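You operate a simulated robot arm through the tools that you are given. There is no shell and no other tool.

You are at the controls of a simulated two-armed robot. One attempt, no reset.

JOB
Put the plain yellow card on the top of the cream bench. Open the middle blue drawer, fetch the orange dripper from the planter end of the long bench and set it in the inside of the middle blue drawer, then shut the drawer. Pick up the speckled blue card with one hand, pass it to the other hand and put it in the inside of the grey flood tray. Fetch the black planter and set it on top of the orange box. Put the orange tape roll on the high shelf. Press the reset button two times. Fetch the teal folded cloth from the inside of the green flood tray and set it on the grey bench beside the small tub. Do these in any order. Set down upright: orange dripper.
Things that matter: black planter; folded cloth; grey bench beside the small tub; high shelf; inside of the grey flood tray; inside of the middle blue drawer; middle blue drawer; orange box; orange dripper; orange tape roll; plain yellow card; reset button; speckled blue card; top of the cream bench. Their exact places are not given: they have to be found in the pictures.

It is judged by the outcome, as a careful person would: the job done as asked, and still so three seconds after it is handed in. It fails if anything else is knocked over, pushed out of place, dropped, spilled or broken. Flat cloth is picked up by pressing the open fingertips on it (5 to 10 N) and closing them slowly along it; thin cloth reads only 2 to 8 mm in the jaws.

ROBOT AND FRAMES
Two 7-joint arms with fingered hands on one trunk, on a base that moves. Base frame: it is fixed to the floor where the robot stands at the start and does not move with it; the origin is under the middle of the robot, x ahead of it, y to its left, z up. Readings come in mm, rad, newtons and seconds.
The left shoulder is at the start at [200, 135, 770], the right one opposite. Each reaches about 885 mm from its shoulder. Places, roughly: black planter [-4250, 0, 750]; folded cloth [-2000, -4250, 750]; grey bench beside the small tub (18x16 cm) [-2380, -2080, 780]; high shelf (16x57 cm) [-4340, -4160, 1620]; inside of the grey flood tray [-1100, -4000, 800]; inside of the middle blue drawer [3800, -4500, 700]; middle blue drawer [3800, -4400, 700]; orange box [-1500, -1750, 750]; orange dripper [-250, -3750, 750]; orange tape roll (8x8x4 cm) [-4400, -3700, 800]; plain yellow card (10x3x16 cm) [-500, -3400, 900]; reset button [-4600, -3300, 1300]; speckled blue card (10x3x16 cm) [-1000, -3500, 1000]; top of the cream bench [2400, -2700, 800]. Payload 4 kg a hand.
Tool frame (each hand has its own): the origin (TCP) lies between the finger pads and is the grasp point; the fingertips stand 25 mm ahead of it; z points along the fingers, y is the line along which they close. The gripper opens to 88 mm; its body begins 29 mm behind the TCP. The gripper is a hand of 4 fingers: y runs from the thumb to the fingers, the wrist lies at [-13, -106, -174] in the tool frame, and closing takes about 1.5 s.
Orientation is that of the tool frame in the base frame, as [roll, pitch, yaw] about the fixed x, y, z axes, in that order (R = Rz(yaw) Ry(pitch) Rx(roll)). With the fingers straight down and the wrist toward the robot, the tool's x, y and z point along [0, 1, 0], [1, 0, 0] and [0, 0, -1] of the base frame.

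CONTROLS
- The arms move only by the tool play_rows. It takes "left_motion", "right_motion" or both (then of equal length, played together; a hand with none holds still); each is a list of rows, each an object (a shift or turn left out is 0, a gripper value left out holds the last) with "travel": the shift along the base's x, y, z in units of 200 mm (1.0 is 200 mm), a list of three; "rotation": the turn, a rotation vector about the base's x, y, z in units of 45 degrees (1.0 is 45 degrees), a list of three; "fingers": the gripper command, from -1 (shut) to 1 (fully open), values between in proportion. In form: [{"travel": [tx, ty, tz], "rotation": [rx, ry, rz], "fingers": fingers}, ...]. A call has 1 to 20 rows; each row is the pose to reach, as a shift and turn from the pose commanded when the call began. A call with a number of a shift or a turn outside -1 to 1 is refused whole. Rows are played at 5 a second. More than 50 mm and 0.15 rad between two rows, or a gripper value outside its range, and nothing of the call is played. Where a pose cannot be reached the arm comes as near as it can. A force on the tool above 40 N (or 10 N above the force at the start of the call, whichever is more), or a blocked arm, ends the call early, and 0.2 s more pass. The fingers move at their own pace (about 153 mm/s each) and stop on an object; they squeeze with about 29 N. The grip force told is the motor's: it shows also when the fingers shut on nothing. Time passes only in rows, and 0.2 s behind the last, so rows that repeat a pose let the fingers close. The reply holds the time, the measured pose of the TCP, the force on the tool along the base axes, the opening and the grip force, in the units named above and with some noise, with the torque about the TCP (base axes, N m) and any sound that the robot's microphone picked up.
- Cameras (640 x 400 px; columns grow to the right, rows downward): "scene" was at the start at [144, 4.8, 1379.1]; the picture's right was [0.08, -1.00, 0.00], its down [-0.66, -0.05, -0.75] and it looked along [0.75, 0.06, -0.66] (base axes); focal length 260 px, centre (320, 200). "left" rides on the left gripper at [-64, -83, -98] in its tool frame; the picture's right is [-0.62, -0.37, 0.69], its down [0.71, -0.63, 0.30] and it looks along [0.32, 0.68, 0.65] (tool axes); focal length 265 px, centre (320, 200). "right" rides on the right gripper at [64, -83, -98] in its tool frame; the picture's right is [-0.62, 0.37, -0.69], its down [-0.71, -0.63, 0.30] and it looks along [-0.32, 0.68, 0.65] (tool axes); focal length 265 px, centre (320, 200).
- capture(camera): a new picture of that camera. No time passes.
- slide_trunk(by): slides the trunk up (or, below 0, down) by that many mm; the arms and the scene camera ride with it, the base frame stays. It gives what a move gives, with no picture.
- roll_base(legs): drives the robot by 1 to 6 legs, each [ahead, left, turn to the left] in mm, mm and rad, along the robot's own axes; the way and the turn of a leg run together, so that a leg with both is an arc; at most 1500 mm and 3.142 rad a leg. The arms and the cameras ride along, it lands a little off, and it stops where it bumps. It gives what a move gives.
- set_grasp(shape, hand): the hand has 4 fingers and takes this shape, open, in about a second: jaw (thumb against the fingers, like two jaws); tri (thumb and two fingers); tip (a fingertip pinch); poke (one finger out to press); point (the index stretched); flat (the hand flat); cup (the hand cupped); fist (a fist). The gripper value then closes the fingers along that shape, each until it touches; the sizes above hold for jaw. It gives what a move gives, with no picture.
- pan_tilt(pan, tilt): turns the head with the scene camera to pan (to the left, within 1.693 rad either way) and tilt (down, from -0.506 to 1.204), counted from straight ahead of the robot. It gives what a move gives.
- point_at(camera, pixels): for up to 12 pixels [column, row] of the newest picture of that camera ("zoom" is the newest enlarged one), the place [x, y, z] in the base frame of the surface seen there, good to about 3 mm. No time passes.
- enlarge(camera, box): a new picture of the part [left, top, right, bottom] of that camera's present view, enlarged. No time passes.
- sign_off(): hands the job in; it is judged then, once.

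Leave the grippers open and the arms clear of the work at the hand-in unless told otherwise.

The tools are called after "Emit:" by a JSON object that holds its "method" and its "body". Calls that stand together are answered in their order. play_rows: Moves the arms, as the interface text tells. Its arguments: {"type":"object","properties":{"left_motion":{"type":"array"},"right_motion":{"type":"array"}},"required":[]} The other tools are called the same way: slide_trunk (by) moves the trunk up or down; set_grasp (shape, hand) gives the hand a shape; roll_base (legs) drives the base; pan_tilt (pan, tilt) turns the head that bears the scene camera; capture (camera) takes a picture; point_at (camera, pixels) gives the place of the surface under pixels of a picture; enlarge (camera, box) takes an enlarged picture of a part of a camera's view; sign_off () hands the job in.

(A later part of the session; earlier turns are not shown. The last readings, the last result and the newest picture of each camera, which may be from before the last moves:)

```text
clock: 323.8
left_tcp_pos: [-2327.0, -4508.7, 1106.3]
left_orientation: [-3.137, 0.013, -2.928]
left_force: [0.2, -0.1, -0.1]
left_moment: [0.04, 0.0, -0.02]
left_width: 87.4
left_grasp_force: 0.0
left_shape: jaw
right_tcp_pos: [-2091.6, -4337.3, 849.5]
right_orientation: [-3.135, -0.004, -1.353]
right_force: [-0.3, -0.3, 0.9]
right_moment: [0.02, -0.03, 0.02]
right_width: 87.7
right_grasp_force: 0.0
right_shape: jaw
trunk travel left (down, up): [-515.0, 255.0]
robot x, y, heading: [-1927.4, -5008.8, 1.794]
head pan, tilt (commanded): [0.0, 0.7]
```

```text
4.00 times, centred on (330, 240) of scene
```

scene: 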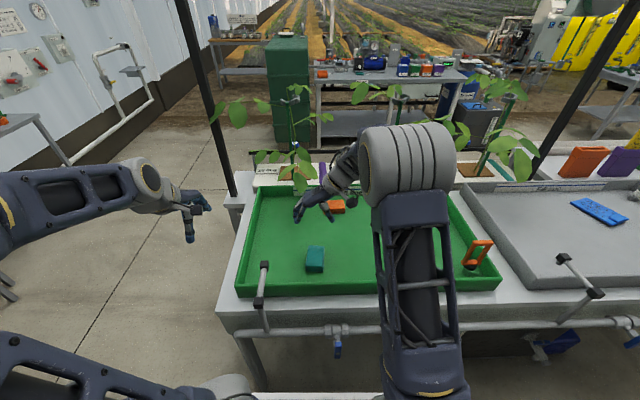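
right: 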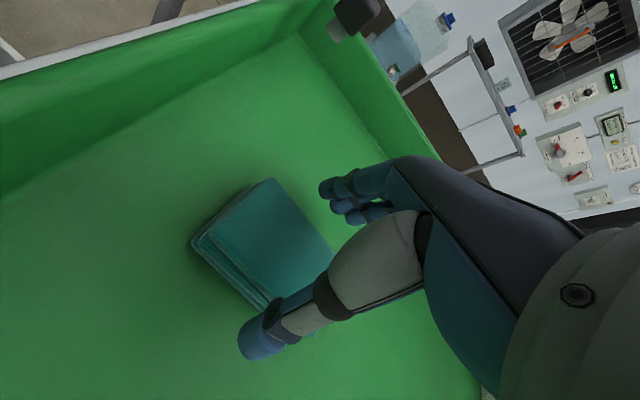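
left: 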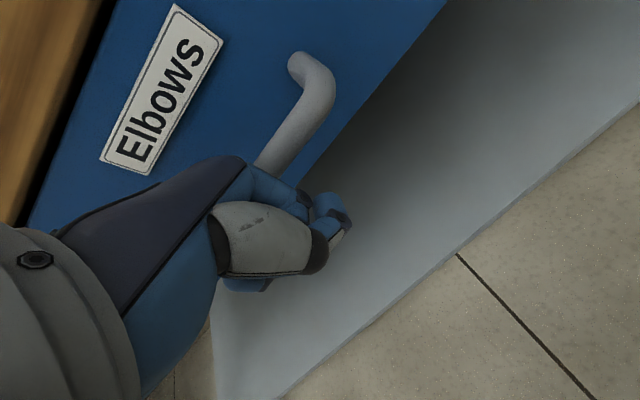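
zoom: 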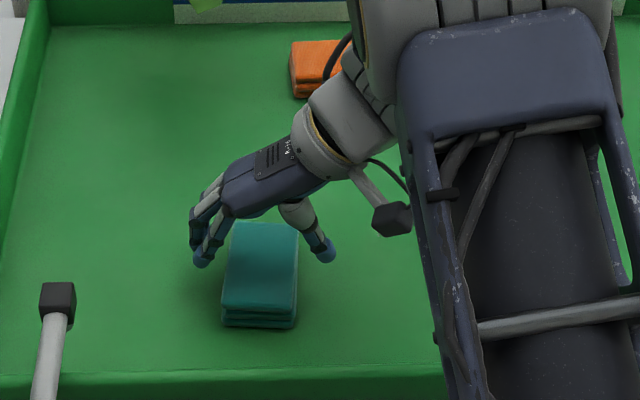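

Good. I lower to z 816 and close slowly.

Emit:
{"method": "play_rows", "body": {"right_motion": [{"travel": [0.005, -0.02, -0.08], "fingers": 1}, {"travel": [0.005, -0.025, -0.14]}, {"travel": [0.005, -0.025, -0.165]}, {"travel": [0.005, -0.025, -0.165]}, {"travel": [0.005, -0.025, -0.165], "fingers": 0.6}, {"travel": [0.005, -0.025, -0.165], "fingers": 0.3}, {"travel": [0.005, -0.025, -0.165], "fingers": 0}, {"travel": [0.005, -0.025, -0.165], "fingers": -0.4}, {"travel": [0.005, -0.025, -0.165], "fingers": -0.8}, {"travel": [0.005, -0.025, -0.165], "fingers": -1}, {"travel": [0.005, -0.025, -0.165], "fingers": -1}, {"travel": [0.005, -0.025, -0.165], "fingers": -1}]}}

Emit:
{"method": "capture", "body": {"camera": "right"}}

```text
clock: 326.4
left_tcp_pos: [-2326.8, -4509.2, 1106.5]
left_orientation: [-3.138, 0.013, -2.927]
left_force: [0.1, -0.4, -0.4]
left_moment: [-0.01, 0.02, -0.01]
left_width: 87.8
left_grasp_force: 0.0
left_shape: jaw
right_tcp_pos: [-2087.6, -4346.0, 815.3]
right_orientation: [-3.134, -0.002, -1.355]
right_force: [-1.5, -0.6, 5.0]
right_moment: [-0.01, 0.2, 0.02]
right_width: 53.7
right_grasp_force: 29.4
right_shape: jaw
trunk travel left (down, up): [-515.0, 255.0]
robot x, y, heading: [-1924.7, -5007.4, 1.791]
head pan, tilt (commanded): [0.0, 0.7]
```

```text
taken
```

right: 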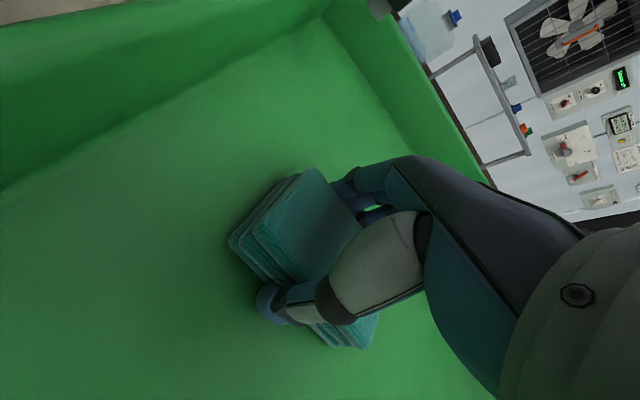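

Gripped (53.7 mm, 29 N). I lift it 200 mm and check.

Emit:
{"method": "play_rows", "body": {"right_motion": [{"travel": [0, 0, 0.1], "fingers": -1}, {"travel": [0, 0, 0.25]}, {"travel": [0, 0, 0.4]}, {"travel": [0, 0, 0.6]}, {"travel": [0, 0, 0.8]}, {"travel": [0, 0, 1.0]}, {"travel": [0, 0, 1.0]}]}}

Emit:
{"method": "capture", "body": {"camera": "right"}}

Emit:
{"method": "capture", "body": {"camera": "scene"}}

```text
clock: 327.9
left_tcp_pos: [-2326.9, -4509.4, 1105.8]
left_orientation: [-3.138, 0.012, -2.929]
left_force: [-0.1, 0.2, 0.1]
left_moment: [0.01, 0.01, -0.02]
left_width: 87.6
left_grasp_force: 0.0
left_shape: jaw
right_tcp_pos: [-2091.3, -4345.4, 1016.4]
right_orientation: [-3.136, -0.003, -1.355]
right_force: [0.0, 0.2, -0.3]
right_moment: [-0.03, -0.02, 0.0]
right_width: 53.6
right_grasp_force: 29.2
right_shape: jaw
trunk travel left (down, up): [-515.0, 255.0]
robot x, y, heading: [-1932.0, -5003.6, 1.795]
head pan, tilt (commanded): [0.0, 0.7]
```

```text
taken
```

right: 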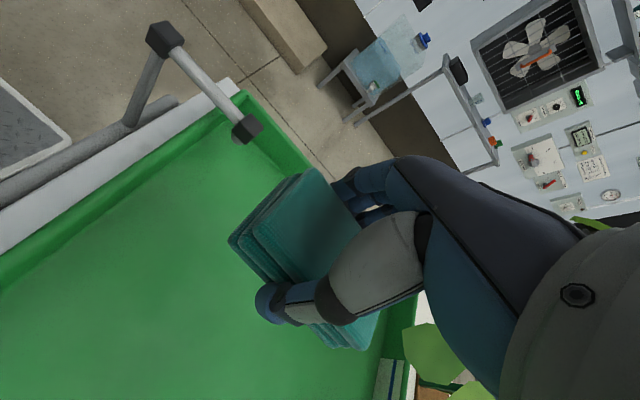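

```text
taken
```

scene: 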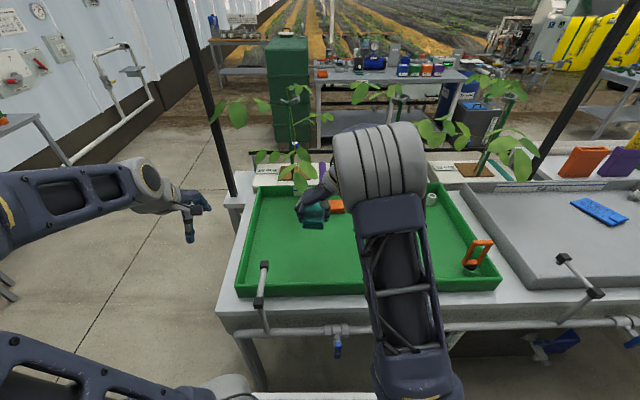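

The cloth is held well. I zoom toward the grey pump bench in the background to find the tub and the orange box.

Emit:
{"method": "enlarge", "body": {"camera": "scene", "box": [240, 20, 480, 150]}}

Emit:
{"method": "play_rows", "body": {"right_motion": [{"travel": [0.11, -0.014, 0.15], "rotation": [0, 0, -0.167], "fingers": -1}, {"travel": [0.22, -0.028, 0.3], "rotation": [0, 0, -0.333]}, {"travel": [0.33, -0.042, 0.4], "rotation": [0, 0, -0.5]}, {"travel": [0.45, -0.056, 0.5], "rotation": [0, 0, -0.667]}, {"travel": [0.56, -0.07, 0.6], "rotation": [0, 0, -0.833]}, {"travel": [0.668, -0.084, 0.6], "rotation": [0, 0, -1.0]}, {"travel": [0.668, -0.084, 0.6], "rotation": [0, 0, -1.0]}]}}

Emit:
{"method": "play_rows", "body": {"right_motion": [{"travel": [0.11, -0.014, 0.1], "rotation": [0, 0, -0.167], "fingers": -1}, {"travel": [0.22, -0.028, 0.2], "rotation": [0, 0, -0.333]}, {"travel": [0.33, -0.042, 0.3], "rotation": [0, 0, -0.5]}, {"travel": [0.45, -0.056, 0.4], "rotation": [0, 0, -0.667]}, {"travel": [0.56, -0.07, 0.4], "rotation": [0, 0, -0.833]}, {"travel": [0.668, -0.084, 0.4], "rotation": [0, 0, -1.0]}, {"travel": [0.668, -0.084, 0.4], "rotation": [0, 0, -1.0]}]}}

Emit:
{"method": "capture", "body": {"camera": "scene"}}

```text
2.67 times, centred on (360, 85) of scene
```

zoom: 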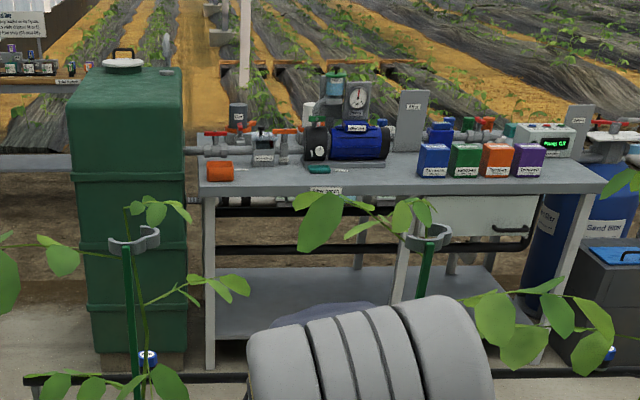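

```text
clock: 329.6
left_tcp_pos: [-2326.6, -4508.8, 1106.9]
left_orientation: [-3.138, 0.013, -2.925]
left_force: [0.4, -0.5, -0.5]
left_moment: [-0.02, -0.03, 0.02]
left_width: 87.5
left_grasp_force: 0.1
left_shape: jaw
right_tcp_pos: [-1954.8, -4362.6, 1135.6]
right_orientation: [-3.136, -0.003, -2.142]
right_force: [0.1, -0.3, -1.1]
right_moment: [0.01, -0.04, 0.0]
right_width: 53.4
right_grasp_force: 28.9
right_shape: jaw
trunk travel left (down, up): [-515.0, 255.0]
robot x, y, heading: [-1924.5, -5008.6, 1.793]
head pan, tilt (commanded): [0.0, 0.7]
```

```text
clock: 331.1
left_tcp_pos: [-2326.6, -4509.2, 1106.4]
left_orientation: [-3.138, 0.011, -2.927]
left_force: [1.1, -0.6, 0.4]
left_moment: [0.02, 0.05, -0.03]
left_width: 87.7
left_grasp_force: 0.1
left_shape: jaw
right_tcp_pos: [-1822.3, -4381.6, 1211.9]
right_orientation: [-3.135, -0.002, -2.925]
right_force: [0.6, 0.1, -0.6]
right_moment: [-0.01, -0.01, 0.0]
right_width: 53.7
right_grasp_force: 29.0
right_shape: jaw
trunk travel left (down, up): [-515.0, 255.0]
robot x, y, heading: [-1926.9, -5010.9, 1.787]
head pan, tilt (commanded): [0.0, 0.7]
```

```text
taken
```

scene: 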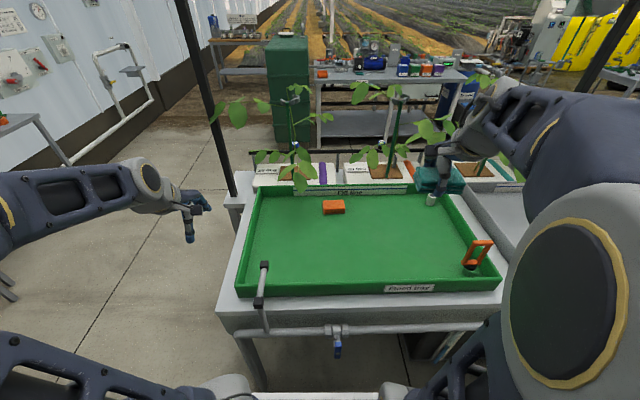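

I measure the west end of this bench, and places on the pump bench.

Emit:
{"method": "point_at", "body": {"camera": "scene", "pixels": [[222, 310], [228, 205], [232, 190], [322, 80], [437, 70], [320, 150], [70, 165], [340, 75], [260, 385], [180, 250], [390, 140], [470, 78]]}}

Emit:
{"method": "enlarge", "body": {"camera": "scene", "box": [300, 40, 400, 102]}}

```text
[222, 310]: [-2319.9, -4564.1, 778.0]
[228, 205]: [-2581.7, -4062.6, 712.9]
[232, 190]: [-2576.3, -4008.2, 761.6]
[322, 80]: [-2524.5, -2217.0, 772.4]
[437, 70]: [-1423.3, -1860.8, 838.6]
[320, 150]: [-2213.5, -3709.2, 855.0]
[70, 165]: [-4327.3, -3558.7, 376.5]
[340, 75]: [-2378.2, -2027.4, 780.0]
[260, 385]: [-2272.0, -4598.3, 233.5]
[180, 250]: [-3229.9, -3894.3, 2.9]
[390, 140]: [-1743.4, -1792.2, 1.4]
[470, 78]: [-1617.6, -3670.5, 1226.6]
```

```text
6.40 times, centred on (350, 71) of scene
```

zoom: 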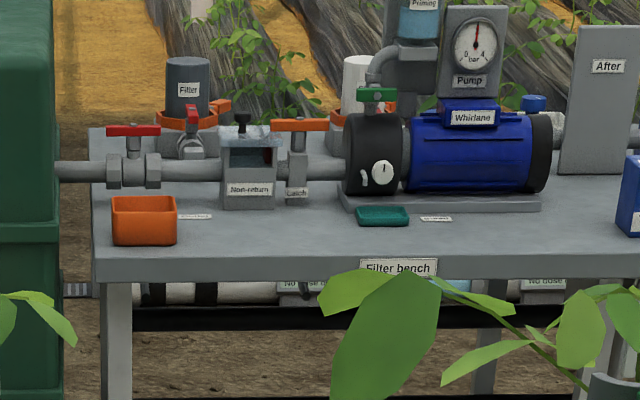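

The small tub is the orange open box at the left of the filter bench, with free space to its right: target near [-2380, -2080]. I drive around: left 950, ahead 2150.

Emit:
{"method": "roll_base", "body": {"legs": [[0, 950, 0.02], [1400, 0, 0]]}}

Emit:
{"method": "capture", "body": {"camera": "scene"}}

```text
clock: 342.6
left_tcp_pos: [-3611.4, -3390.5, 1106.3]
left_orientation: [-3.138, 0.012, -2.891]
left_force: [-0.7, -0.5, 0.2]
left_moment: [0.0, -0.02, 0.02]
left_width: 87.6
left_grasp_force: 0.0
left_shape: jaw
right_tcp_pos: [-3112.6, -3244.0, 1212.1]
right_orientation: [-3.134, -0.003, -2.889]
right_force: [-0.6, 0.7, -0.9]
right_moment: [-0.02, -0.02, 0.0]
right_width: 53.5
right_grasp_force: 29.3
right_shape: jaw
trunk travel left (down, up): [-515.0, 255.0]
robot x, y, heading: [-3193.6, -3869.2, 1.828]
head pan, tilt (commanded): [0.0, 0.7]
```

```text
taken
```

scene: 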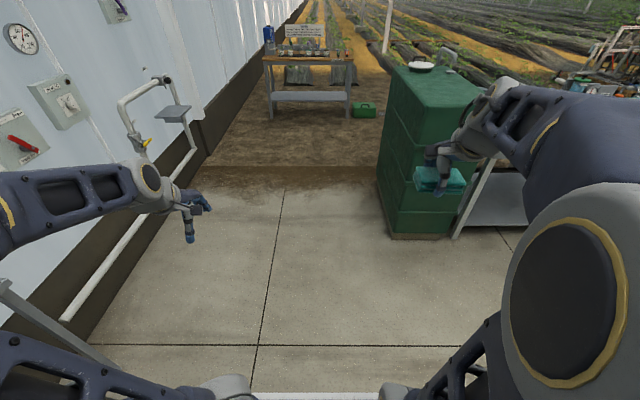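

I continue ahead 730 mm, then slide right 1080 mm to face the filter bench.

Emit:
{"method": "roll_base", "body": {"legs": [[720, 0, -0.01], [0, -1080, 0]]}}

Emit:
{"method": "pan_tilt", "body": {"pan": 0.0, "tilt": 0.6}}

Emit:
{"method": "capture", "body": {"camera": "scene"}}

```text
clock: 351.5
left_tcp_pos: [-2755.1, -2449.4, 1106.7]
left_orientation: [-3.139, 0.011, -2.909]
left_force: [1.0, 0.3, -0.1]
left_moment: [-0.01, -0.01, 0.01]
left_width: 87.6
left_grasp_force: 0.1
left_shape: jaw
right_tcp_pos: [-2251.7, -2312.4, 1212.1]
right_orientation: [-3.135, -0.002, -2.909]
right_force: [-0.4, -0.2, 0.3]
right_moment: [0.02, 0.02, 0.01]
right_width: 53.6
right_grasp_force: 28.9
right_shape: jaw
trunk travel left (down, up): [-515.0, 255.0]
robot x, y, heading: [-2346.3, -2944.3, 1.811]
head pan, tilt (commanded): [0.0, 0.7]
```

```text
clock: 352.2
left_tcp_pos: [-2753.8, -2450.8, 1106.3]
left_orientation: [-3.138, 0.014, -2.909]
left_force: [0.5, 0.6, -0.3]
left_moment: [0.01, -0.02, 0.03]
left_width: 87.7
left_grasp_force: 0.0
left_shape: jaw
right_tcp_pos: [-2252.4, -2313.0, 1213.3]
right_orientation: [-3.134, -0.003, -2.907]
right_force: [0.3, -0.2, -0.1]
right_moment: [0.01, -0.02, 0.01]
right_width: 53.4
right_grasp_force: 28.8
right_shape: jaw
trunk travel left (down, up): [-515.0, 255.0]
robot x, y, heading: [-2345.9, -2942.9, 1.807]
head pan, tilt (commanded): [0.0, 0.6]
```

```text
taken
```

scene: 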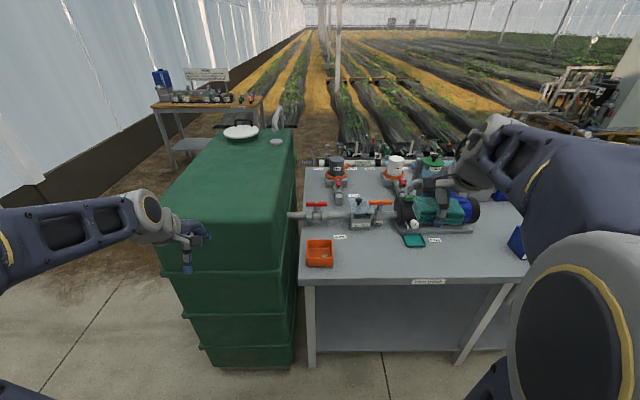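

I measure the free area by the orange tub, and the distance of the left hand to the green tank.

Emit:
{"method": "enlarge", "body": {"camera": "scene", "box": [290, 200, 450, 300]}}

Emit:
{"method": "point_at", "body": {"camera": "zoom", "pixels": [[170, 170], [172, 262], [80, 265], [200, 145], [290, 200], [240, 220], [240, 300], [440, 185], [470, 160], [290, 320], [300, 120], [380, 220]]}}

Emit:
{"method": "point_at", "body": {"camera": "scene", "pixels": [[230, 250], [170, 245], [280, 130], [195, 160], [190, 240], [186, 265]]}}

```text
4.00 times, centred on (370, 250) of scene
```

zoom: 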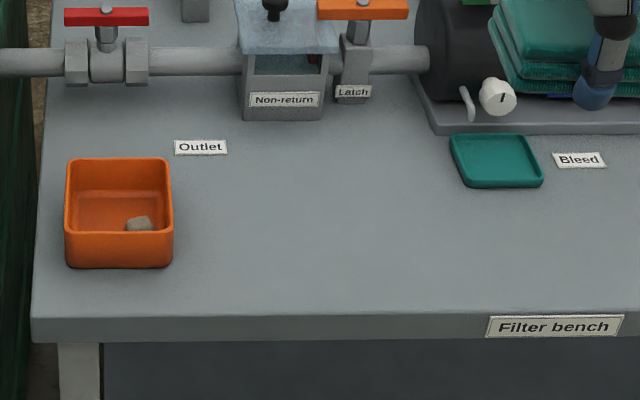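

```text
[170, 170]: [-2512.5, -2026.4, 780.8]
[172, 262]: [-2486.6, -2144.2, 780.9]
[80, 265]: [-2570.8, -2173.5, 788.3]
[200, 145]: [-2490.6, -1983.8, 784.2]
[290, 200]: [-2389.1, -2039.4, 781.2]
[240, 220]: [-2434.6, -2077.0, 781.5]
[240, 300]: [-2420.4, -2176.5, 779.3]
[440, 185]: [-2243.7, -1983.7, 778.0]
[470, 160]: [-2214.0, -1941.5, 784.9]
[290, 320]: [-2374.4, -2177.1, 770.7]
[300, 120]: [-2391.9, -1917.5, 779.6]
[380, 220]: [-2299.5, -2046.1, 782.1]
```

```text
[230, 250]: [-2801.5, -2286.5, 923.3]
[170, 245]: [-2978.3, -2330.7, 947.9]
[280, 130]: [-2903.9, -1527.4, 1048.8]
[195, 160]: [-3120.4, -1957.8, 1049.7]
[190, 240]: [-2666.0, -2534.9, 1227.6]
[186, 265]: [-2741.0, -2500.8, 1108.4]
```

The spot right of the tub is free; bench z 780. I move the right hand with the cloth above [-2383, -2080].

Emit:
{"method": "play_rows", "body": {"right_motion": [{"travel": [-0.065, 0.116, -0.1], "fingers": -1}, {"travel": [-0.13, 0.232, -0.2]}, {"travel": [-0.195, 0.348, -0.3]}, {"travel": [-0.26, 0.464, -0.4]}, {"travel": [-0.325, 0.58, -0.5]}, {"travel": [-0.325, 0.58, -0.5]}]}}

Emit:
{"method": "play_rows", "body": {"right_motion": [{"travel": [-0.065, 0.116, -0.1], "fingers": -1}, {"travel": [-0.13, 0.232, -0.2]}, {"travel": [-0.195, 0.348, -0.3]}, {"travel": [-0.26, 0.464, -0.4]}, {"travel": [-0.328, 0.585, -0.5]}, {"travel": [-0.328, 0.585, -0.7]}, {"travel": [-0.328, 0.585, -0.7]}]}}

Emit:
{"method": "capture", "body": {"camera": "right"}}

Emit:
{"method": "capture", "body": {"camera": "scene"}}

```text
clock: 353.6
left_tcp_pos: [-2754.2, -2450.9, 1106.4]
left_orientation: [-3.139, 0.013, -2.909]
left_force: [0.3, -0.6, 0.2]
left_moment: [-0.01, 0.0, -0.01]
left_width: 87.6
left_grasp_force: 0.0
left_shape: jaw
right_tcp_pos: [-2317.5, -2199.9, 1111.9]
right_orientation: [-3.134, -0.003, -2.908]
right_force: [0.7, 0.1, 0.8]
right_moment: [-0.02, 0.02, 0.0]
right_width: 53.2
right_grasp_force: 29.1
right_shape: jaw
trunk travel left (down, up): [-515.0, 255.0]
robot x, y, heading: [-2349.7, -2941.0, 1.805]
head pan, tilt (commanded): [0.0, 0.6]
```

```text
clock: 355.2
left_tcp_pos: [-2754.8, -2449.1, 1106.9]
left_orientation: [-3.137, 0.013, -2.91]
left_force: [0.2, -0.5, -0.2]
left_moment: [0.01, 0.02, -0.01]
left_width: 87.7
left_grasp_force: 0.1
left_shape: jaw
right_tcp_pos: [-2383.6, -2080.2, 972.2]
right_orientation: [-3.135, -0.002, -2.908]
right_force: [0.0, -0.7, -0.8]
right_moment: [0.01, -0.02, -0.02]
right_width: 53.4
right_grasp_force: 28.7
right_shape: jaw
trunk travel left (down, up): [-515.0, 255.0]
robot x, y, heading: [-2349.3, -2939.9, 1.802]
head pan, tilt (commanded): [0.0, 0.6]
```

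```text
taken
```

right: 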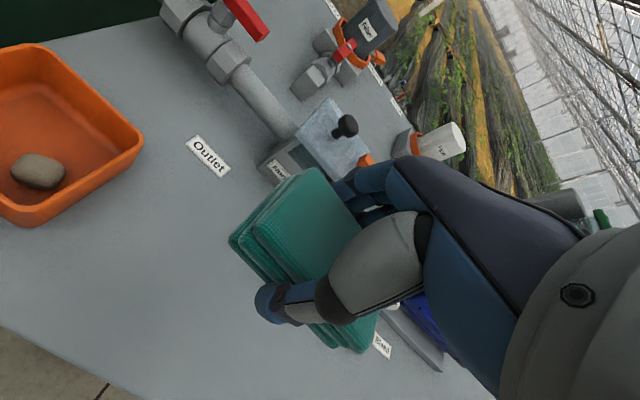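

```text
taken
```

scene: 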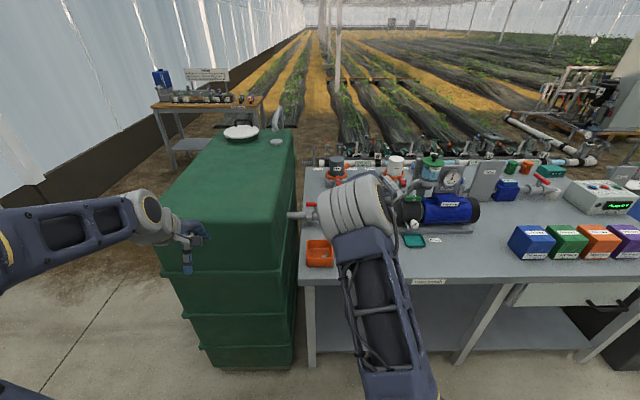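

Above the spot. I lower to z 815, then until contact.

Emit:
{"method": "play_rows", "body": {"right_motion": [{"travel": [0, 0, -0.2], "fingers": -1}, {"travel": [0, 0, -0.4]}, {"travel": [0, 0, -0.6]}, {"travel": [0, 0, -0.72]}, {"travel": [0, 0, -0.78]}, {"travel": [0, 0, -0.78]}]}}

Emit:
{"method": "play_rows", "body": {"right_motion": [{"travel": [0, 0, -0.02], "fingers": -1}, {"travel": [0, 0, -0.035]}, {"travel": [0, 0, -0.045]}, {"travel": [0, 0, -0.045]}]}}

```text
clock: 356.6
left_tcp_pos: [-2754.3, -2448.9, 1105.9]
left_orientation: [-3.138, 0.012, -2.91]
left_force: [-1.0, 0.3, 0.1]
left_moment: [0.0, 0.0, 0.01]
left_width: 87.6
left_grasp_force: 0.1
left_shape: jaw
right_tcp_pos: [-2382.0, -2081.2, 816.7]
right_orientation: [-3.135, -0.002, -2.909]
right_force: [0.5, 0.1, -0.6]
right_moment: [-0.03, -0.01, 0.0]
right_width: 53.5
right_grasp_force: 28.9
right_shape: jaw
trunk travel left (down, up): [-515.0, 255.0]
robot x, y, heading: [-2345.3, -2937.7, 1.802]
head pan, tilt (commanded): [0.0, 0.6]
```

```text
clock: 357.6
left_tcp_pos: [-2754.4, -2450.7, 1106.3]
left_orientation: [-3.138, 0.013, -2.909]
left_force: [-0.3, -0.1, -0.7]
left_moment: [0.0, 0.04, 0.01]
left_width: 87.4
left_grasp_force: 0.1
left_shape: jaw
right_tcp_pos: [-2382.4, -2081.6, 807.5]
right_orientation: [-3.133, -0.001, -2.907]
right_force: [0.2, 0.7, -0.7]
right_moment: [0.02, 0.0, -0.01]
right_width: 53.2
right_grasp_force: 28.6
right_shape: jaw
trunk travel left (down, up): [-515.0, 255.0]
robot x, y, heading: [-2346.4, -2939.8, 1.807]
head pan, tilt (commanded): [0.0, 0.6]
```

About 1 mm left; I lower 2 mm and then open the hand.

Emit:
{"method": "play_rows", "body": {"right_motion": [{"travel": [0, 0, -0.008], "fingers": -1}, {"travel": [0, 0, -0.01]}, {"travel": [0, 0, -0.01], "fingers": 0.3}, {"travel": [0, 0, -0.01], "fingers": 0.5}, {"travel": [0, 0, -0.01], "fingers": 0.8}, {"travel": [0, 0, -0.005], "fingers": 1}, {"travel": [0, 0, 0], "fingers": 1}, {"travel": [0, 0, 0.0], "fingers": 1}]}}

Emit:
{"method": "capture", "body": {"camera": "right"}}

```text
clock: 359.4
left_tcp_pos: [-2754.9, -2449.1, 1105.9]
left_orientation: [-3.136, 0.011, -2.909]
left_force: [-0.2, 0.1, 0.9]
left_moment: [-0.02, -0.03, 0.0]
left_width: 87.6
left_grasp_force: 0.1
left_shape: jaw
right_tcp_pos: [-2382.3, -2080.4, 806.0]
right_orientation: [-3.133, -0.001, -2.909]
right_force: [-0.3, 0.1, 0.5]
right_moment: [0.0, 0.02, 0.0]
right_width: 87.5
right_grasp_force: 0.0
right_shape: jaw
trunk travel left (down, up): [-515.0, 255.0]
robot x, y, heading: [-2345.9, -2942.7, 1.81]
head pan, tilt (commanded): [0.0, 0.6]
```

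```text
taken
```

right: 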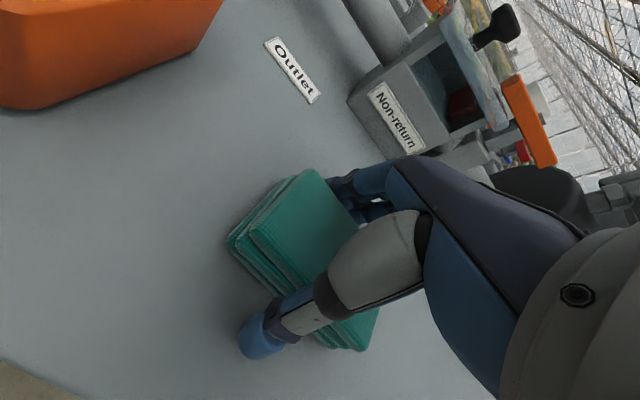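

Released. I raise the right hand straight up and check.

Emit:
{"method": "play_rows", "body": {"right_motion": [{"travel": [0, 0, 0.1], "fingers": 1}, {"travel": [0, 0, 0.25]}, {"travel": [0, 0, 0.45]}, {"travel": [0, 0, 0.7]}, {"travel": [0, 0, 0.95]}, {"travel": [0, 0, 0.95]}]}}

Emit:
{"method": "capture", "body": {"camera": "right"}}

```text
clock: 360.8
left_tcp_pos: [-2754.2, -2449.1, 1107.0]
left_orientation: [-3.138, 0.013, -2.908]
left_force: [-1.3, 0.4, 0.1]
left_moment: [0.02, -0.01, -0.02]
left_width: 87.6
left_grasp_force: 0.0
left_shape: jaw
right_tcp_pos: [-2375.5, -2081.8, 999.2]
right_orientation: [-3.132, -0.002, -2.908]
right_force: [-0.5, -1.1, -0.1]
right_moment: [-0.03, -0.01, 0.01]
right_width: 88.0
right_grasp_force: 0.1
right_shape: jaw
trunk travel left (down, up): [-515.0, 255.0]
robot x, y, heading: [-2346.5, -2936.8, 1.806]
head pan, tilt (commanded): [0.0, 0.6]
```

```text
taken
```

right: 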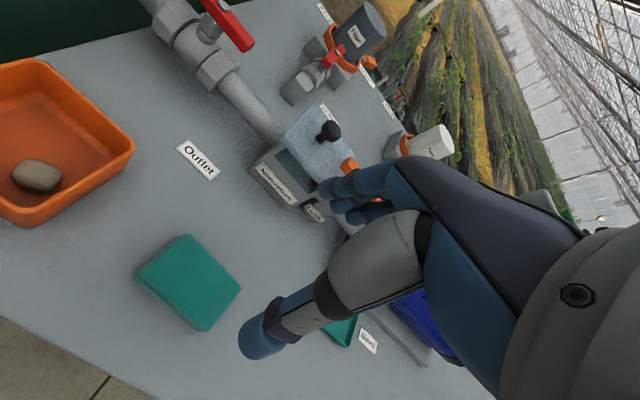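

The cloth lies beside the small tub. I bring the right hand back and go for the black planter: slide left 1100 mm, then ahead.

Emit:
{"method": "play_rows", "body": {"right_motion": [{"travel": [0.065, -0.116, 0.2], "fingers": 1}, {"travel": [0.13, -0.232, 0.4]}, {"travel": [0.195, -0.348, 0.6]}, {"travel": [0.26, -0.464, 0.8]}, {"travel": [0.325, -0.58, 1.0]}, {"travel": [0.325, -0.58, 1.0]}]}}

Emit:
{"method": "play_rows", "body": {"right_motion": [{"travel": [0.065, -0.116, 0]}, {"travel": [0.13, -0.232, 0]}, {"travel": [0.195, -0.348, 0]}, {"travel": [0.26, -0.464, 0]}, {"travel": [0.325, -0.58, 0]}, {"travel": [0.325, -0.58, 0]}]}}

Emit:
{"method": "roll_base", "body": {"legs": [[0, 1120, 0.01]]}}

Emit:
{"method": "pan_tilt", "body": {"pan": 0.0, "tilt": 0.4}}

Emit:
{"method": "capture", "body": {"camera": "scene"}}

```text
clock: 362.2
left_tcp_pos: [-2754.3, -2451.0, 1106.3]
left_orientation: [-3.137, 0.011, -2.909]
left_force: [0.0, 1.0, 0.2]
left_moment: [-0.01, -0.02, 0.02]
left_width: 87.6
left_grasp_force: 0.0
left_shape: jaw
right_tcp_pos: [-2320.2, -2195.1, 1197.1]
right_orientation: [-3.132, -0.004, -2.909]
right_force: [-0.1, 0.2, 0.5]
right_moment: [0.02, 0.0, 0.02]
right_width: 87.7
right_grasp_force: 0.1
right_shape: jaw
trunk travel left (down, up): [-515.0, 255.0]
robot x, y, heading: [-2346.3, -2940.2, 1.808]
head pan, tilt (commanded): [0.0, 0.6]
```

```text
clock: 363.6
left_tcp_pos: [-2754.3, -2449.0, 1106.8]
left_orientation: [-3.138, 0.013, -2.908]
left_force: [-0.4, 0.4, -0.3]
left_moment: [0.0, -0.04, 0.01]
left_width: 87.8
left_grasp_force: 0.1
left_shape: jaw
right_tcp_pos: [-2254.5, -2311.8, 1198.0]
right_orientation: [-3.135, -0.003, -2.908]
right_force: [-0.7, -1.3, 0.0]
right_moment: [-0.07, 0.01, 0.0]
right_width: 87.6
right_grasp_force: 0.2
right_shape: jaw
trunk travel left (down, up): [-515.0, 255.0]
robot x, y, heading: [-2349.5, -2939.2, 1.806]
head pan, tilt (commanded): [0.0, 0.6]
```

```text
clock: 369.3
left_tcp_pos: [-3858.3, -2738.0, 1106.2]
left_orientation: [-3.139, 0.012, -2.883]
left_force: [-0.2, -0.6, -0.4]
left_moment: [0.0, -0.01, 0.02]
left_width: 87.6
left_grasp_force: 0.1
left_shape: jaw
right_tcp_pos: [-3360.3, -2586.4, 1198.7]
right_orientation: [-3.133, -0.003, -2.88]
right_force: [0.3, 0.3, -0.2]
right_moment: [0.03, 0.01, -0.03]
right_width: 87.8
right_grasp_force: 0.0
right_shape: jaw
trunk travel left (down, up): [-515.0, 255.0]
robot x, y, heading: [-3437.0, -3214.9, 1.834]
head pan, tilt (commanded): [0.0, 0.6]
```

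```text
clock: 370.1
left_tcp_pos: [-3858.2, -2737.5, 1105.9]
left_orientation: [-3.137, 0.013, -2.884]
left_force: [0.0, -0.2, -0.4]
left_moment: [0.0, 0.0, -0.02]
left_width: 87.7
left_grasp_force: 0.1
left_shape: jaw
right_tcp_pos: [-3360.7, -2586.4, 1199.2]
right_orientation: [-3.134, -0.003, -2.881]
right_force: [0.4, 0.0, 0.1]
right_moment: [0.0, -0.02, 0.03]
right_width: 87.6
right_grasp_force: 0.1
right_shape: jaw
trunk travel left (down, up): [-515.0, 255.0]
robot x, y, heading: [-3438.1, -3215.3, 1.837]
head pan, tilt (commanded): [0.0, 0.4]
```

```text
taken
```

scene: 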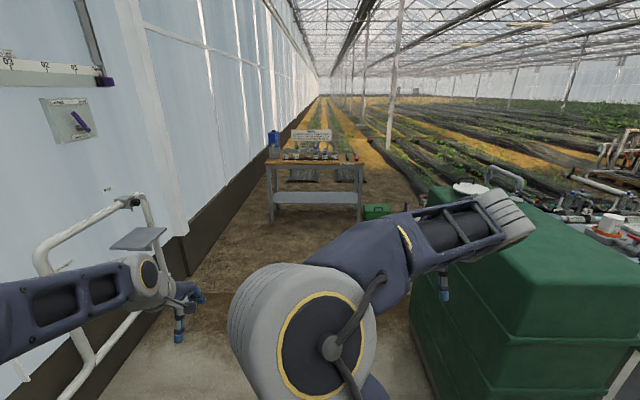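

The wall fixture on the left is close; I measure distances before driving ahead.

Emit:
{"method": "point_at", "body": {"camera": "scene", "pixels": [[140, 200], [140, 240], [165, 240], [185, 270], [60, 240], [175, 240], [315, 190], [270, 145], [340, 152], [430, 240], [370, 210], [75, 380]]}}

Emit:
{"method": "enlarge", "body": {"camera": "scene", "box": [255, 120, 375, 195]}}

```text
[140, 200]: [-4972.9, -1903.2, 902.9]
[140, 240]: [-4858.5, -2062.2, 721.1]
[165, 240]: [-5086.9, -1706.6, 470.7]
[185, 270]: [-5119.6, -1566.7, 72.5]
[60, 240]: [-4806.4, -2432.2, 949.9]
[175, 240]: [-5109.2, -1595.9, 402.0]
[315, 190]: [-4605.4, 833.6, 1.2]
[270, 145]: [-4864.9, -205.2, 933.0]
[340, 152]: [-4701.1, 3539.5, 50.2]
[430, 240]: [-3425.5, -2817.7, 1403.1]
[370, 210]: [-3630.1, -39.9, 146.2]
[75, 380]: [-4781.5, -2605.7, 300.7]
```

```text
5.33 times, centred on (315, 158) of scene
```

zoom: 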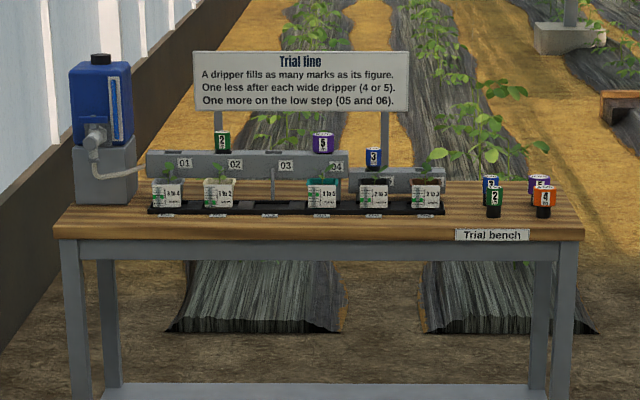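

The path ahead is clear (wall 900 mm from the left hand). First I fix the right elbow again by yawing the hand left.

Emit:
{"method": "play_rows", "body": {"right_motion": [{"rotation": [0, 0, 0.17], "travel": [-0.1, 0.05, 0.05]}, {"rotation": [0, 0, 0.34], "travel": [-0.2, 0.1, 0.1]}, {"rotation": [0, 0, 0.5], "travel": [-0.3, 0.15, 0.15]}, {"rotation": [0, 0, 0.67], "travel": [-0.4, 0.2, 0.2]}, {"rotation": [0, 0, 0.84], "travel": [-0.5, 0.22, 0.2]}, {"rotation": [0, 0, 1.0], "travel": [-0.6, 0.22, 0.2]}, {"rotation": [0, 0, 1.0], "travel": [-0.6, 0.22, 0.2]}]}}

Emit:
{"method": "capture", "body": {"camera": "scene"}}

```text
clock: 371.7
left_tcp_pos: [-3857.9, -2738.4, 1106.3]
left_orientation: [-3.138, 0.012, -2.883]
left_force: [0.4, 0.4, -0.4]
left_moment: [0.0, -0.01, 0.0]
left_width: 87.7
left_grasp_force: 0.0
left_shape: jaw
right_tcp_pos: [-3481.0, -2543.2, 1237.8]
right_orientation: [-3.134, 0.0, -2.094]
right_force: [0.0, -0.4, 1.1]
right_moment: [0.0, 0.0, 0.01]
right_width: 87.7
right_grasp_force: 0.0
right_shape: jaw
trunk travel left (down, up): [-515.0, 255.0]
robot x, y, heading: [-3435.2, -3214.9, 1.834]
head pan, tilt (commanded): [0.0, 0.4]
```

```text
taken
```

scene: 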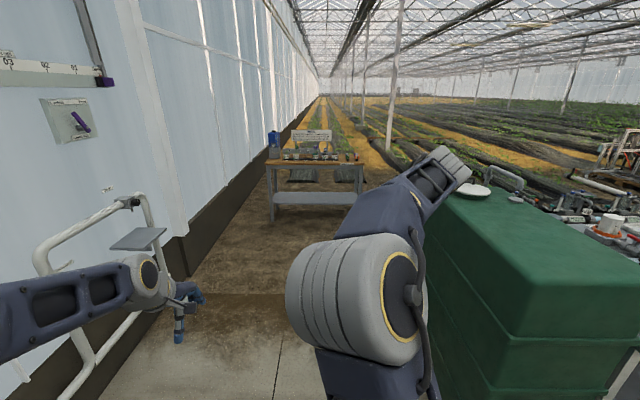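

It's moving right; I yaw 45° more.

Emit:
{"method": "play_rows", "body": {"right_motion": [{"rotation": [0, 0, 0.17], "travel": [-0.03, 0.05, 0]}, {"rotation": [0, 0, 0.34], "travel": [-0.06, 0.1, 0]}, {"rotation": [0, 0, 0.5], "travel": [-0.1, 0.15, 0]}, {"rotation": [0, 0, 0.67], "travel": [-0.15, 0.2, 0]}, {"rotation": [0, 0, 0.84], "travel": [-0.2, 0.22, 0]}, {"rotation": [0, 0, 1.0], "travel": [-0.2, 0.22, 0]}, {"rotation": [0, 0, 1.0], "travel": [-0.2, 0.22, 0]}]}}

Emit:
{"method": "capture", "body": {"camera": "scene"}}

```text
clock: 373.3
left_tcp_pos: [-3856.9, -2738.0, 1106.0]
left_orientation: [-3.138, 0.012, -2.883]
left_force: [-0.5, -0.9, 0.5]
left_moment: [0.0, 0.01, 0.03]
left_width: 87.8
left_grasp_force: 0.1
left_shape: jaw
right_tcp_pos: [-3520.9, -2499.6, 1236.8]
right_orientation: [-3.134, -0.003, -1.309]
right_force: [-0.4, 0.4, -0.3]
right_moment: [-0.01, 0.01, 0.04]
right_width: 87.8
right_grasp_force: 0.0
right_shape: jaw
trunk travel left (down, up): [-515.0, 255.0]
robot x, y, heading: [-3435.7, -3217.6, 1.835]
head pan, tilt (commanded): [0.0, 0.4]
```

```text
taken
```

scene: 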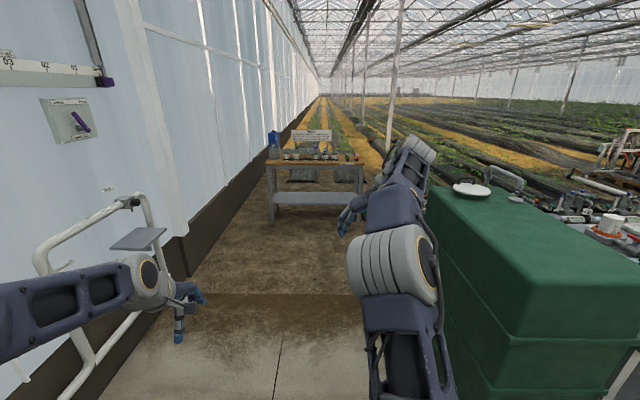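

The elbow is on the right side now. I un-yaw in two steps back to the carrying pose.

Emit:
{"method": "play_rows", "body": {"right_motion": [{"rotation": [0, 0, -0.17], "travel": [0.05, -0.05, -0.05]}, {"rotation": [0, 0, -0.34], "travel": [0.1, -0.1, -0.1]}, {"rotation": [0, 0, -0.5], "travel": [0.15, -0.15, -0.15]}, {"rotation": [0, 0, -0.67], "travel": [0.2, -0.15, -0.2]}, {"rotation": [0, 0, -0.84], "travel": [0.25, -0.15, -0.2]}, {"rotation": [0, 0, -1.0], "travel": [0.3, -0.15, -0.2]}, {"rotation": [0, 0, -1.0], "travel": [0.3, -0.15, -0.2]}]}}

Emit:
{"method": "play_rows", "body": {"right_motion": [{"rotation": [0, 0, -0.17], "travel": [0.08, 0.02, 0]}, {"rotation": [0, 0, -0.34], "travel": [0.16, 0.04, 0]}, {"rotation": [0, 0, -0.5], "travel": [0.25, 0.06, 0]}, {"rotation": [0, 0, -0.67], "travel": [0.33, 0.08, 0]}, {"rotation": [0, 0, -0.84], "travel": [0.42, 0.1, 0]}, {"rotation": [0, 0, -1.0], "travel": [0.5, 0.12, 0]}, {"rotation": [0, 0, -1.0], "travel": [0.5, 0.12, 0]}]}}

Emit:
{"method": "capture", "body": {"camera": "scene"}}

```text
clock: 374.9
left_tcp_pos: [-3857.1, -2737.5, 1106.8]
left_orientation: [-3.138, 0.013, -2.883]
left_force: [0.1, 0.0, 0.2]
left_moment: [-0.02, 0.01, 0.03]
left_width: 87.7
left_grasp_force: 0.1
left_shape: jaw
right_tcp_pos: [-3460.3, -2530.1, 1199.6]
right_orientation: [-3.134, -0.002, -2.097]
right_force: [0.2, 0.7, 0.5]
right_moment: [-0.01, 0.01, 0.01]
right_width: 87.9
right_grasp_force: 0.0
right_shape: jaw
trunk travel left (down, up): [-515.0, 255.0]
robot x, y, heading: [-3441.0, -3217.2, 1.83]
head pan, tilt (commanded): [0.0, 0.4]
```

```text
clock: 376.5
left_tcp_pos: [-3857.9, -2737.6, 1106.4]
left_orientation: [-3.139, 0.012, -2.883]
left_force: [-0.4, -0.3, -0.2]
left_moment: [0.03, 0.0, 0.01]
left_width: 87.7
left_grasp_force: 0.1
left_shape: jaw
right_tcp_pos: [-3360.4, -2504.0, 1198.2]
right_orientation: [-3.133, -0.004, -2.883]
right_force: [0.4, 0.3, -0.2]
right_moment: [0.01, -0.04, -0.02]
right_width: 87.9
right_grasp_force: 0.0
right_shape: jaw
trunk travel left (down, up): [-515.0, 255.0]
robot x, y, heading: [-3434.1, -3218.0, 1.83]
head pan, tilt (commanded): [0.0, 0.4]
```

```text
taken
```

scene: 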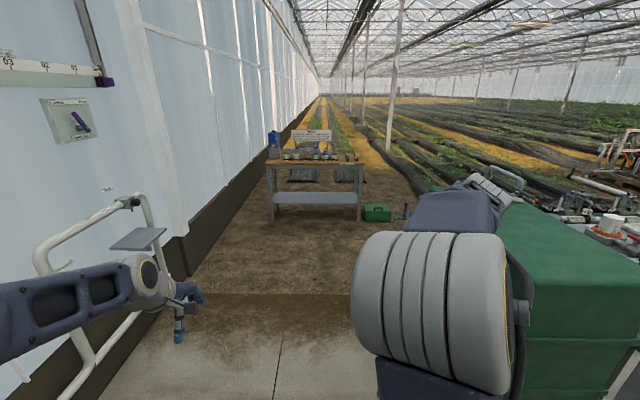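

Good. Now I drive ahead toward the trial bench: 1400 mm, then 900 mm.

Emit:
{"method": "roll_base", "body": {"legs": [[0, 0, -0.015], [1400, 0, 0], [850, 0, 0]]}}

Emit:
{"method": "pan_tilt", "body": {"pan": 0.0, "tilt": 0.5}}

Emit:
{"method": "capture", "body": {"camera": "scene"}}

```text
clock: 387.7
left_tcp_pos: [-4287.8, -558.7, 1105.8]
left_orientation: [-3.138, 0.012, -2.96]
left_force: [-0.4, 0.5, 0.8]
left_moment: [-0.02, 0.01, -0.01]
left_width: 87.9
left_grasp_force: 0.0
left_shape: jaw
right_tcp_pos: [-3774.0, -364.6, 1198.2]
right_orientation: [-3.135, -0.004, -2.957]
right_force: [0.7, 0.2, -0.5]
right_moment: [0.02, -0.01, 0.01]
right_width: 87.7
right_grasp_force: 0.1
right_shape: jaw
trunk travel left (down, up): [-515.0, 255.0]
robot x, y, heading: [-3903.0, -1071.6, 1.759]
head pan, tilt (commanded): [0.0, 0.4]
```

```text
clock: 388.3
left_tcp_pos: [-4287.5, -559.9, 1106.4]
left_orientation: [-3.138, 0.012, -2.961]
left_force: [0.3, 0.5, -0.2]
left_moment: [-0.03, -0.02, -0.01]
left_width: 87.5
left_grasp_force: 0.0
left_shape: jaw
right_tcp_pos: [-3773.1, -363.6, 1198.6]
right_orientation: [-3.135, -0.002, -2.958]
right_force: [-0.1, 0.1, -0.2]
right_moment: [-0.04, 0.02, 0.01]
right_width: 87.9
right_grasp_force: 0.0
right_shape: jaw
trunk travel left (down, up): [-515.0, 255.0]
robot x, y, heading: [-3901.9, -1071.6, 1.757]
head pan, tilt (commanded): [0.0, 0.499]
```

```text
taken
```

scene: 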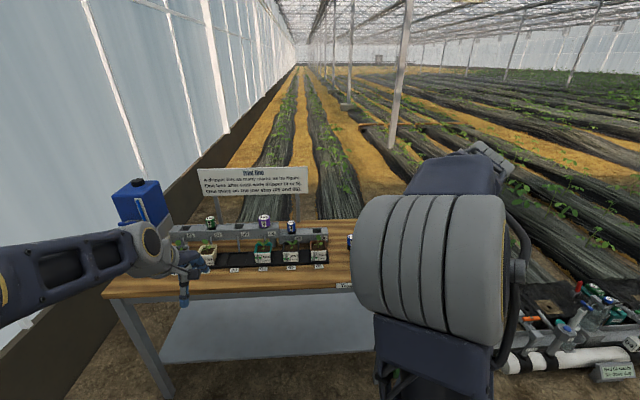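

I zoom in on the planters.

Emit:
{"method": "enlarge", "body": {"camera": "scene", "box": [160, 205, 360, 305]}}

Emit:
{"method": "enlarge", "body": {"camera": "scene", "box": [230, 225, 350, 285]}}

```text
3.20 times, centred on (260, 255) of scene
```

zoom: 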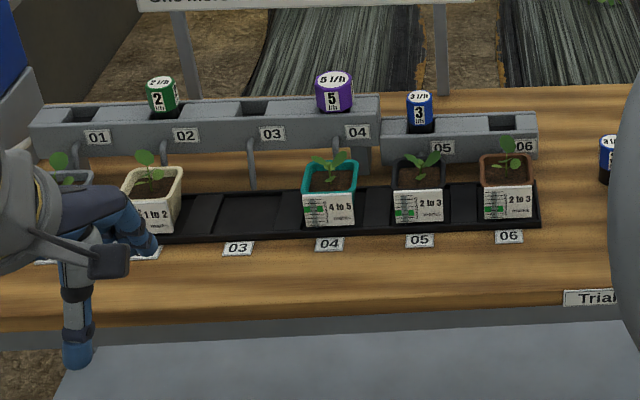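

```text
5.33 times, centred on (290, 255) of scene
```

zoom: 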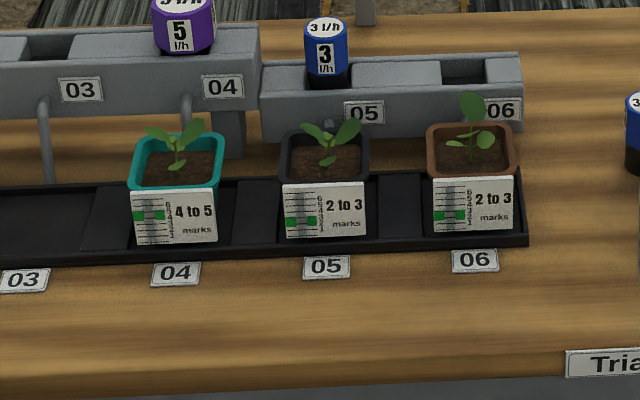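

The black planter is at station 05 (zoom 325,170). I measure it and its surroundings.

Emit:
{"method": "point_at", "body": {"camera": "zoom", "pixels": [[288, 145], [362, 145], [325, 160], [325, 205], [283, 190], [367, 190], [325, 235], [325, 135], [345, 128], [325, 100], [220, 170], [430, 160]]}}

Emit:
{"method": "point_at", "body": {"camera": "scene", "pixels": [[335, 285], [250, 283], [110, 290], [290, 260], [350, 240]]}}

```text
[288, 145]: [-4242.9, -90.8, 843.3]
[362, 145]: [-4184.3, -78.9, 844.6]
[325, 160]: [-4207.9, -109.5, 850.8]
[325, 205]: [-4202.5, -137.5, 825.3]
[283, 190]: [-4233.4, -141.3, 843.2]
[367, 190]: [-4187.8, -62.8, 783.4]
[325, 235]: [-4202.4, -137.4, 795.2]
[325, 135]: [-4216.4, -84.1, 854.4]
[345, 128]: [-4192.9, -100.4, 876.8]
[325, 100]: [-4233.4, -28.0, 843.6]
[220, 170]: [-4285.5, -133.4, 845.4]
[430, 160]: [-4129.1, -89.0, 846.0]
```

```text
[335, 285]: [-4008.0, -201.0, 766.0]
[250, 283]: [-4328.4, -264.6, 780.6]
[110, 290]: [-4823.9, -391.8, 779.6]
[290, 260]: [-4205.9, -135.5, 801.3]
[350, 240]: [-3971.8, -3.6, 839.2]
```

The black planter (station 05) is about 62 mm wide, rim z 845, centre near [-4212, -110], plant leaves up to z 877. I'll grip its rim from above with the left hand. I correct the heading and drive 330 mm closer.

Emit:
{"method": "roll_base", "body": {"legs": [[0, 0, 0.06], [330, 0, 0]]}}

Emit:
{"method": "pan_tilt", "body": {"pan": 0.1, "tilt": 0.7}}

Emit:
{"method": "capture", "body": {"camera": "scene"}}

Emit:
{"method": "capture", "body": {"camera": "left"}}

```text
clock: 391.0
left_tcp_pos: [-4400.5, -260.8, 1107.2]
left_orientation: [-3.138, 0.014, -2.899]
left_force: [-0.8, -0.1, 0.1]
left_moment: [0.0, 0.01, 0.03]
left_width: 87.7
left_grasp_force: 0.0
left_shape: jaw
right_tcp_pos: [-3898.3, -34.2, 1197.5]
right_orientation: [-3.135, -0.002, -2.897]
right_force: [0.1, -0.8, -0.1]
right_moment: [0.01, 0.03, 0.02]
right_width: 87.7
right_grasp_force: 0.0
right_shape: jaw
trunk travel left (down, up): [-515.0, 255.0]
robot x, y, heading: [-3987.3, -746.7, 1.817]
head pan, tilt (commanded): [0.0, 0.499]
```

```text
clock: 391.7
left_tcp_pos: [-4399.1, -261.0, 1105.9]
left_orientation: [-3.138, 0.013, -2.898]
left_force: [-0.4, 0.6, 0.2]
left_moment: [0.0, 0.03, -0.02]
left_width: 87.3
left_grasp_force: 0.1
left_shape: jaw
right_tcp_pos: [-3899.0, -34.4, 1197.8]
right_orientation: [-3.135, -0.004, -2.898]
right_force: [-0.7, -0.1, -0.1]
right_moment: [0.0, -0.02, 0.0]
right_width: 87.7
right_grasp_force: 0.0
right_shape: jaw
trunk travel left (down, up): [-515.0, 255.0]
robot x, y, heading: [-3989.4, -745.0, 1.818]
head pan, tilt (commanded): [0.099, 0.7]
```

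```text
taken
```

scene: 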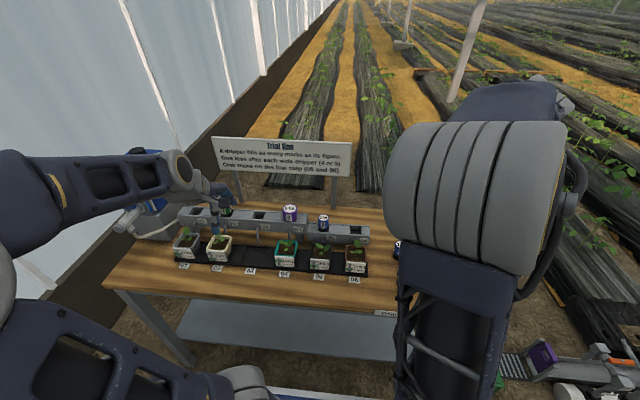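

```text
taken
```

left: 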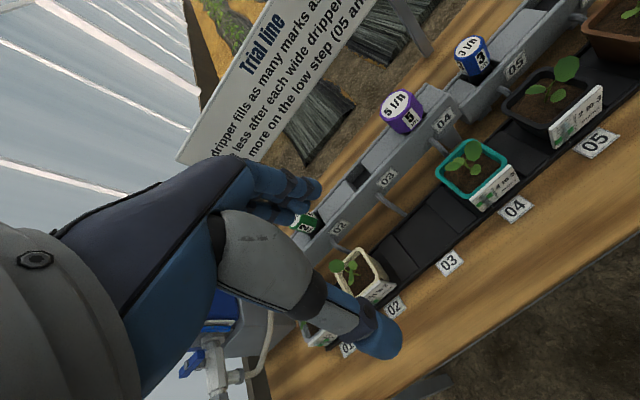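

I zoom in the left camera on the black planter and measure its rim.

Emit:
{"method": "enlarge", "body": {"camera": "left", "box": [440, 20, 640, 145]}}

Emit:
{"method": "point_at", "body": {"camera": "zoom", "pixels": [[200, 255], [310, 160], [425, 275], [505, 205], [345, 345], [360, 220], [395, 150], [350, 395], [510, 240], [250, 300], [380, 170], [460, 190]]}}

```text
3.20 times, centred on (540, 82) of left
```

zoom: 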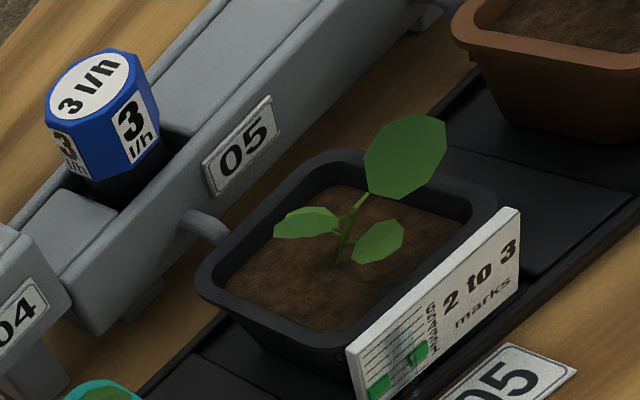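

```text
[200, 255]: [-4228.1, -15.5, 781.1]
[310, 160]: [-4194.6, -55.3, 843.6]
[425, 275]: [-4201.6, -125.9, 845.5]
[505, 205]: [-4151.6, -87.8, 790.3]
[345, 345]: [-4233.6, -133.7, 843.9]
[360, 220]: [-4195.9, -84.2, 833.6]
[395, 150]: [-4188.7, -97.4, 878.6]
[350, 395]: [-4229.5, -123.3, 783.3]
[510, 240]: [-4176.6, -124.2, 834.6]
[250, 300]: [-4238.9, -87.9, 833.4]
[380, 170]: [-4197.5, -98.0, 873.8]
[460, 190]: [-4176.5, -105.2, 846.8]
```

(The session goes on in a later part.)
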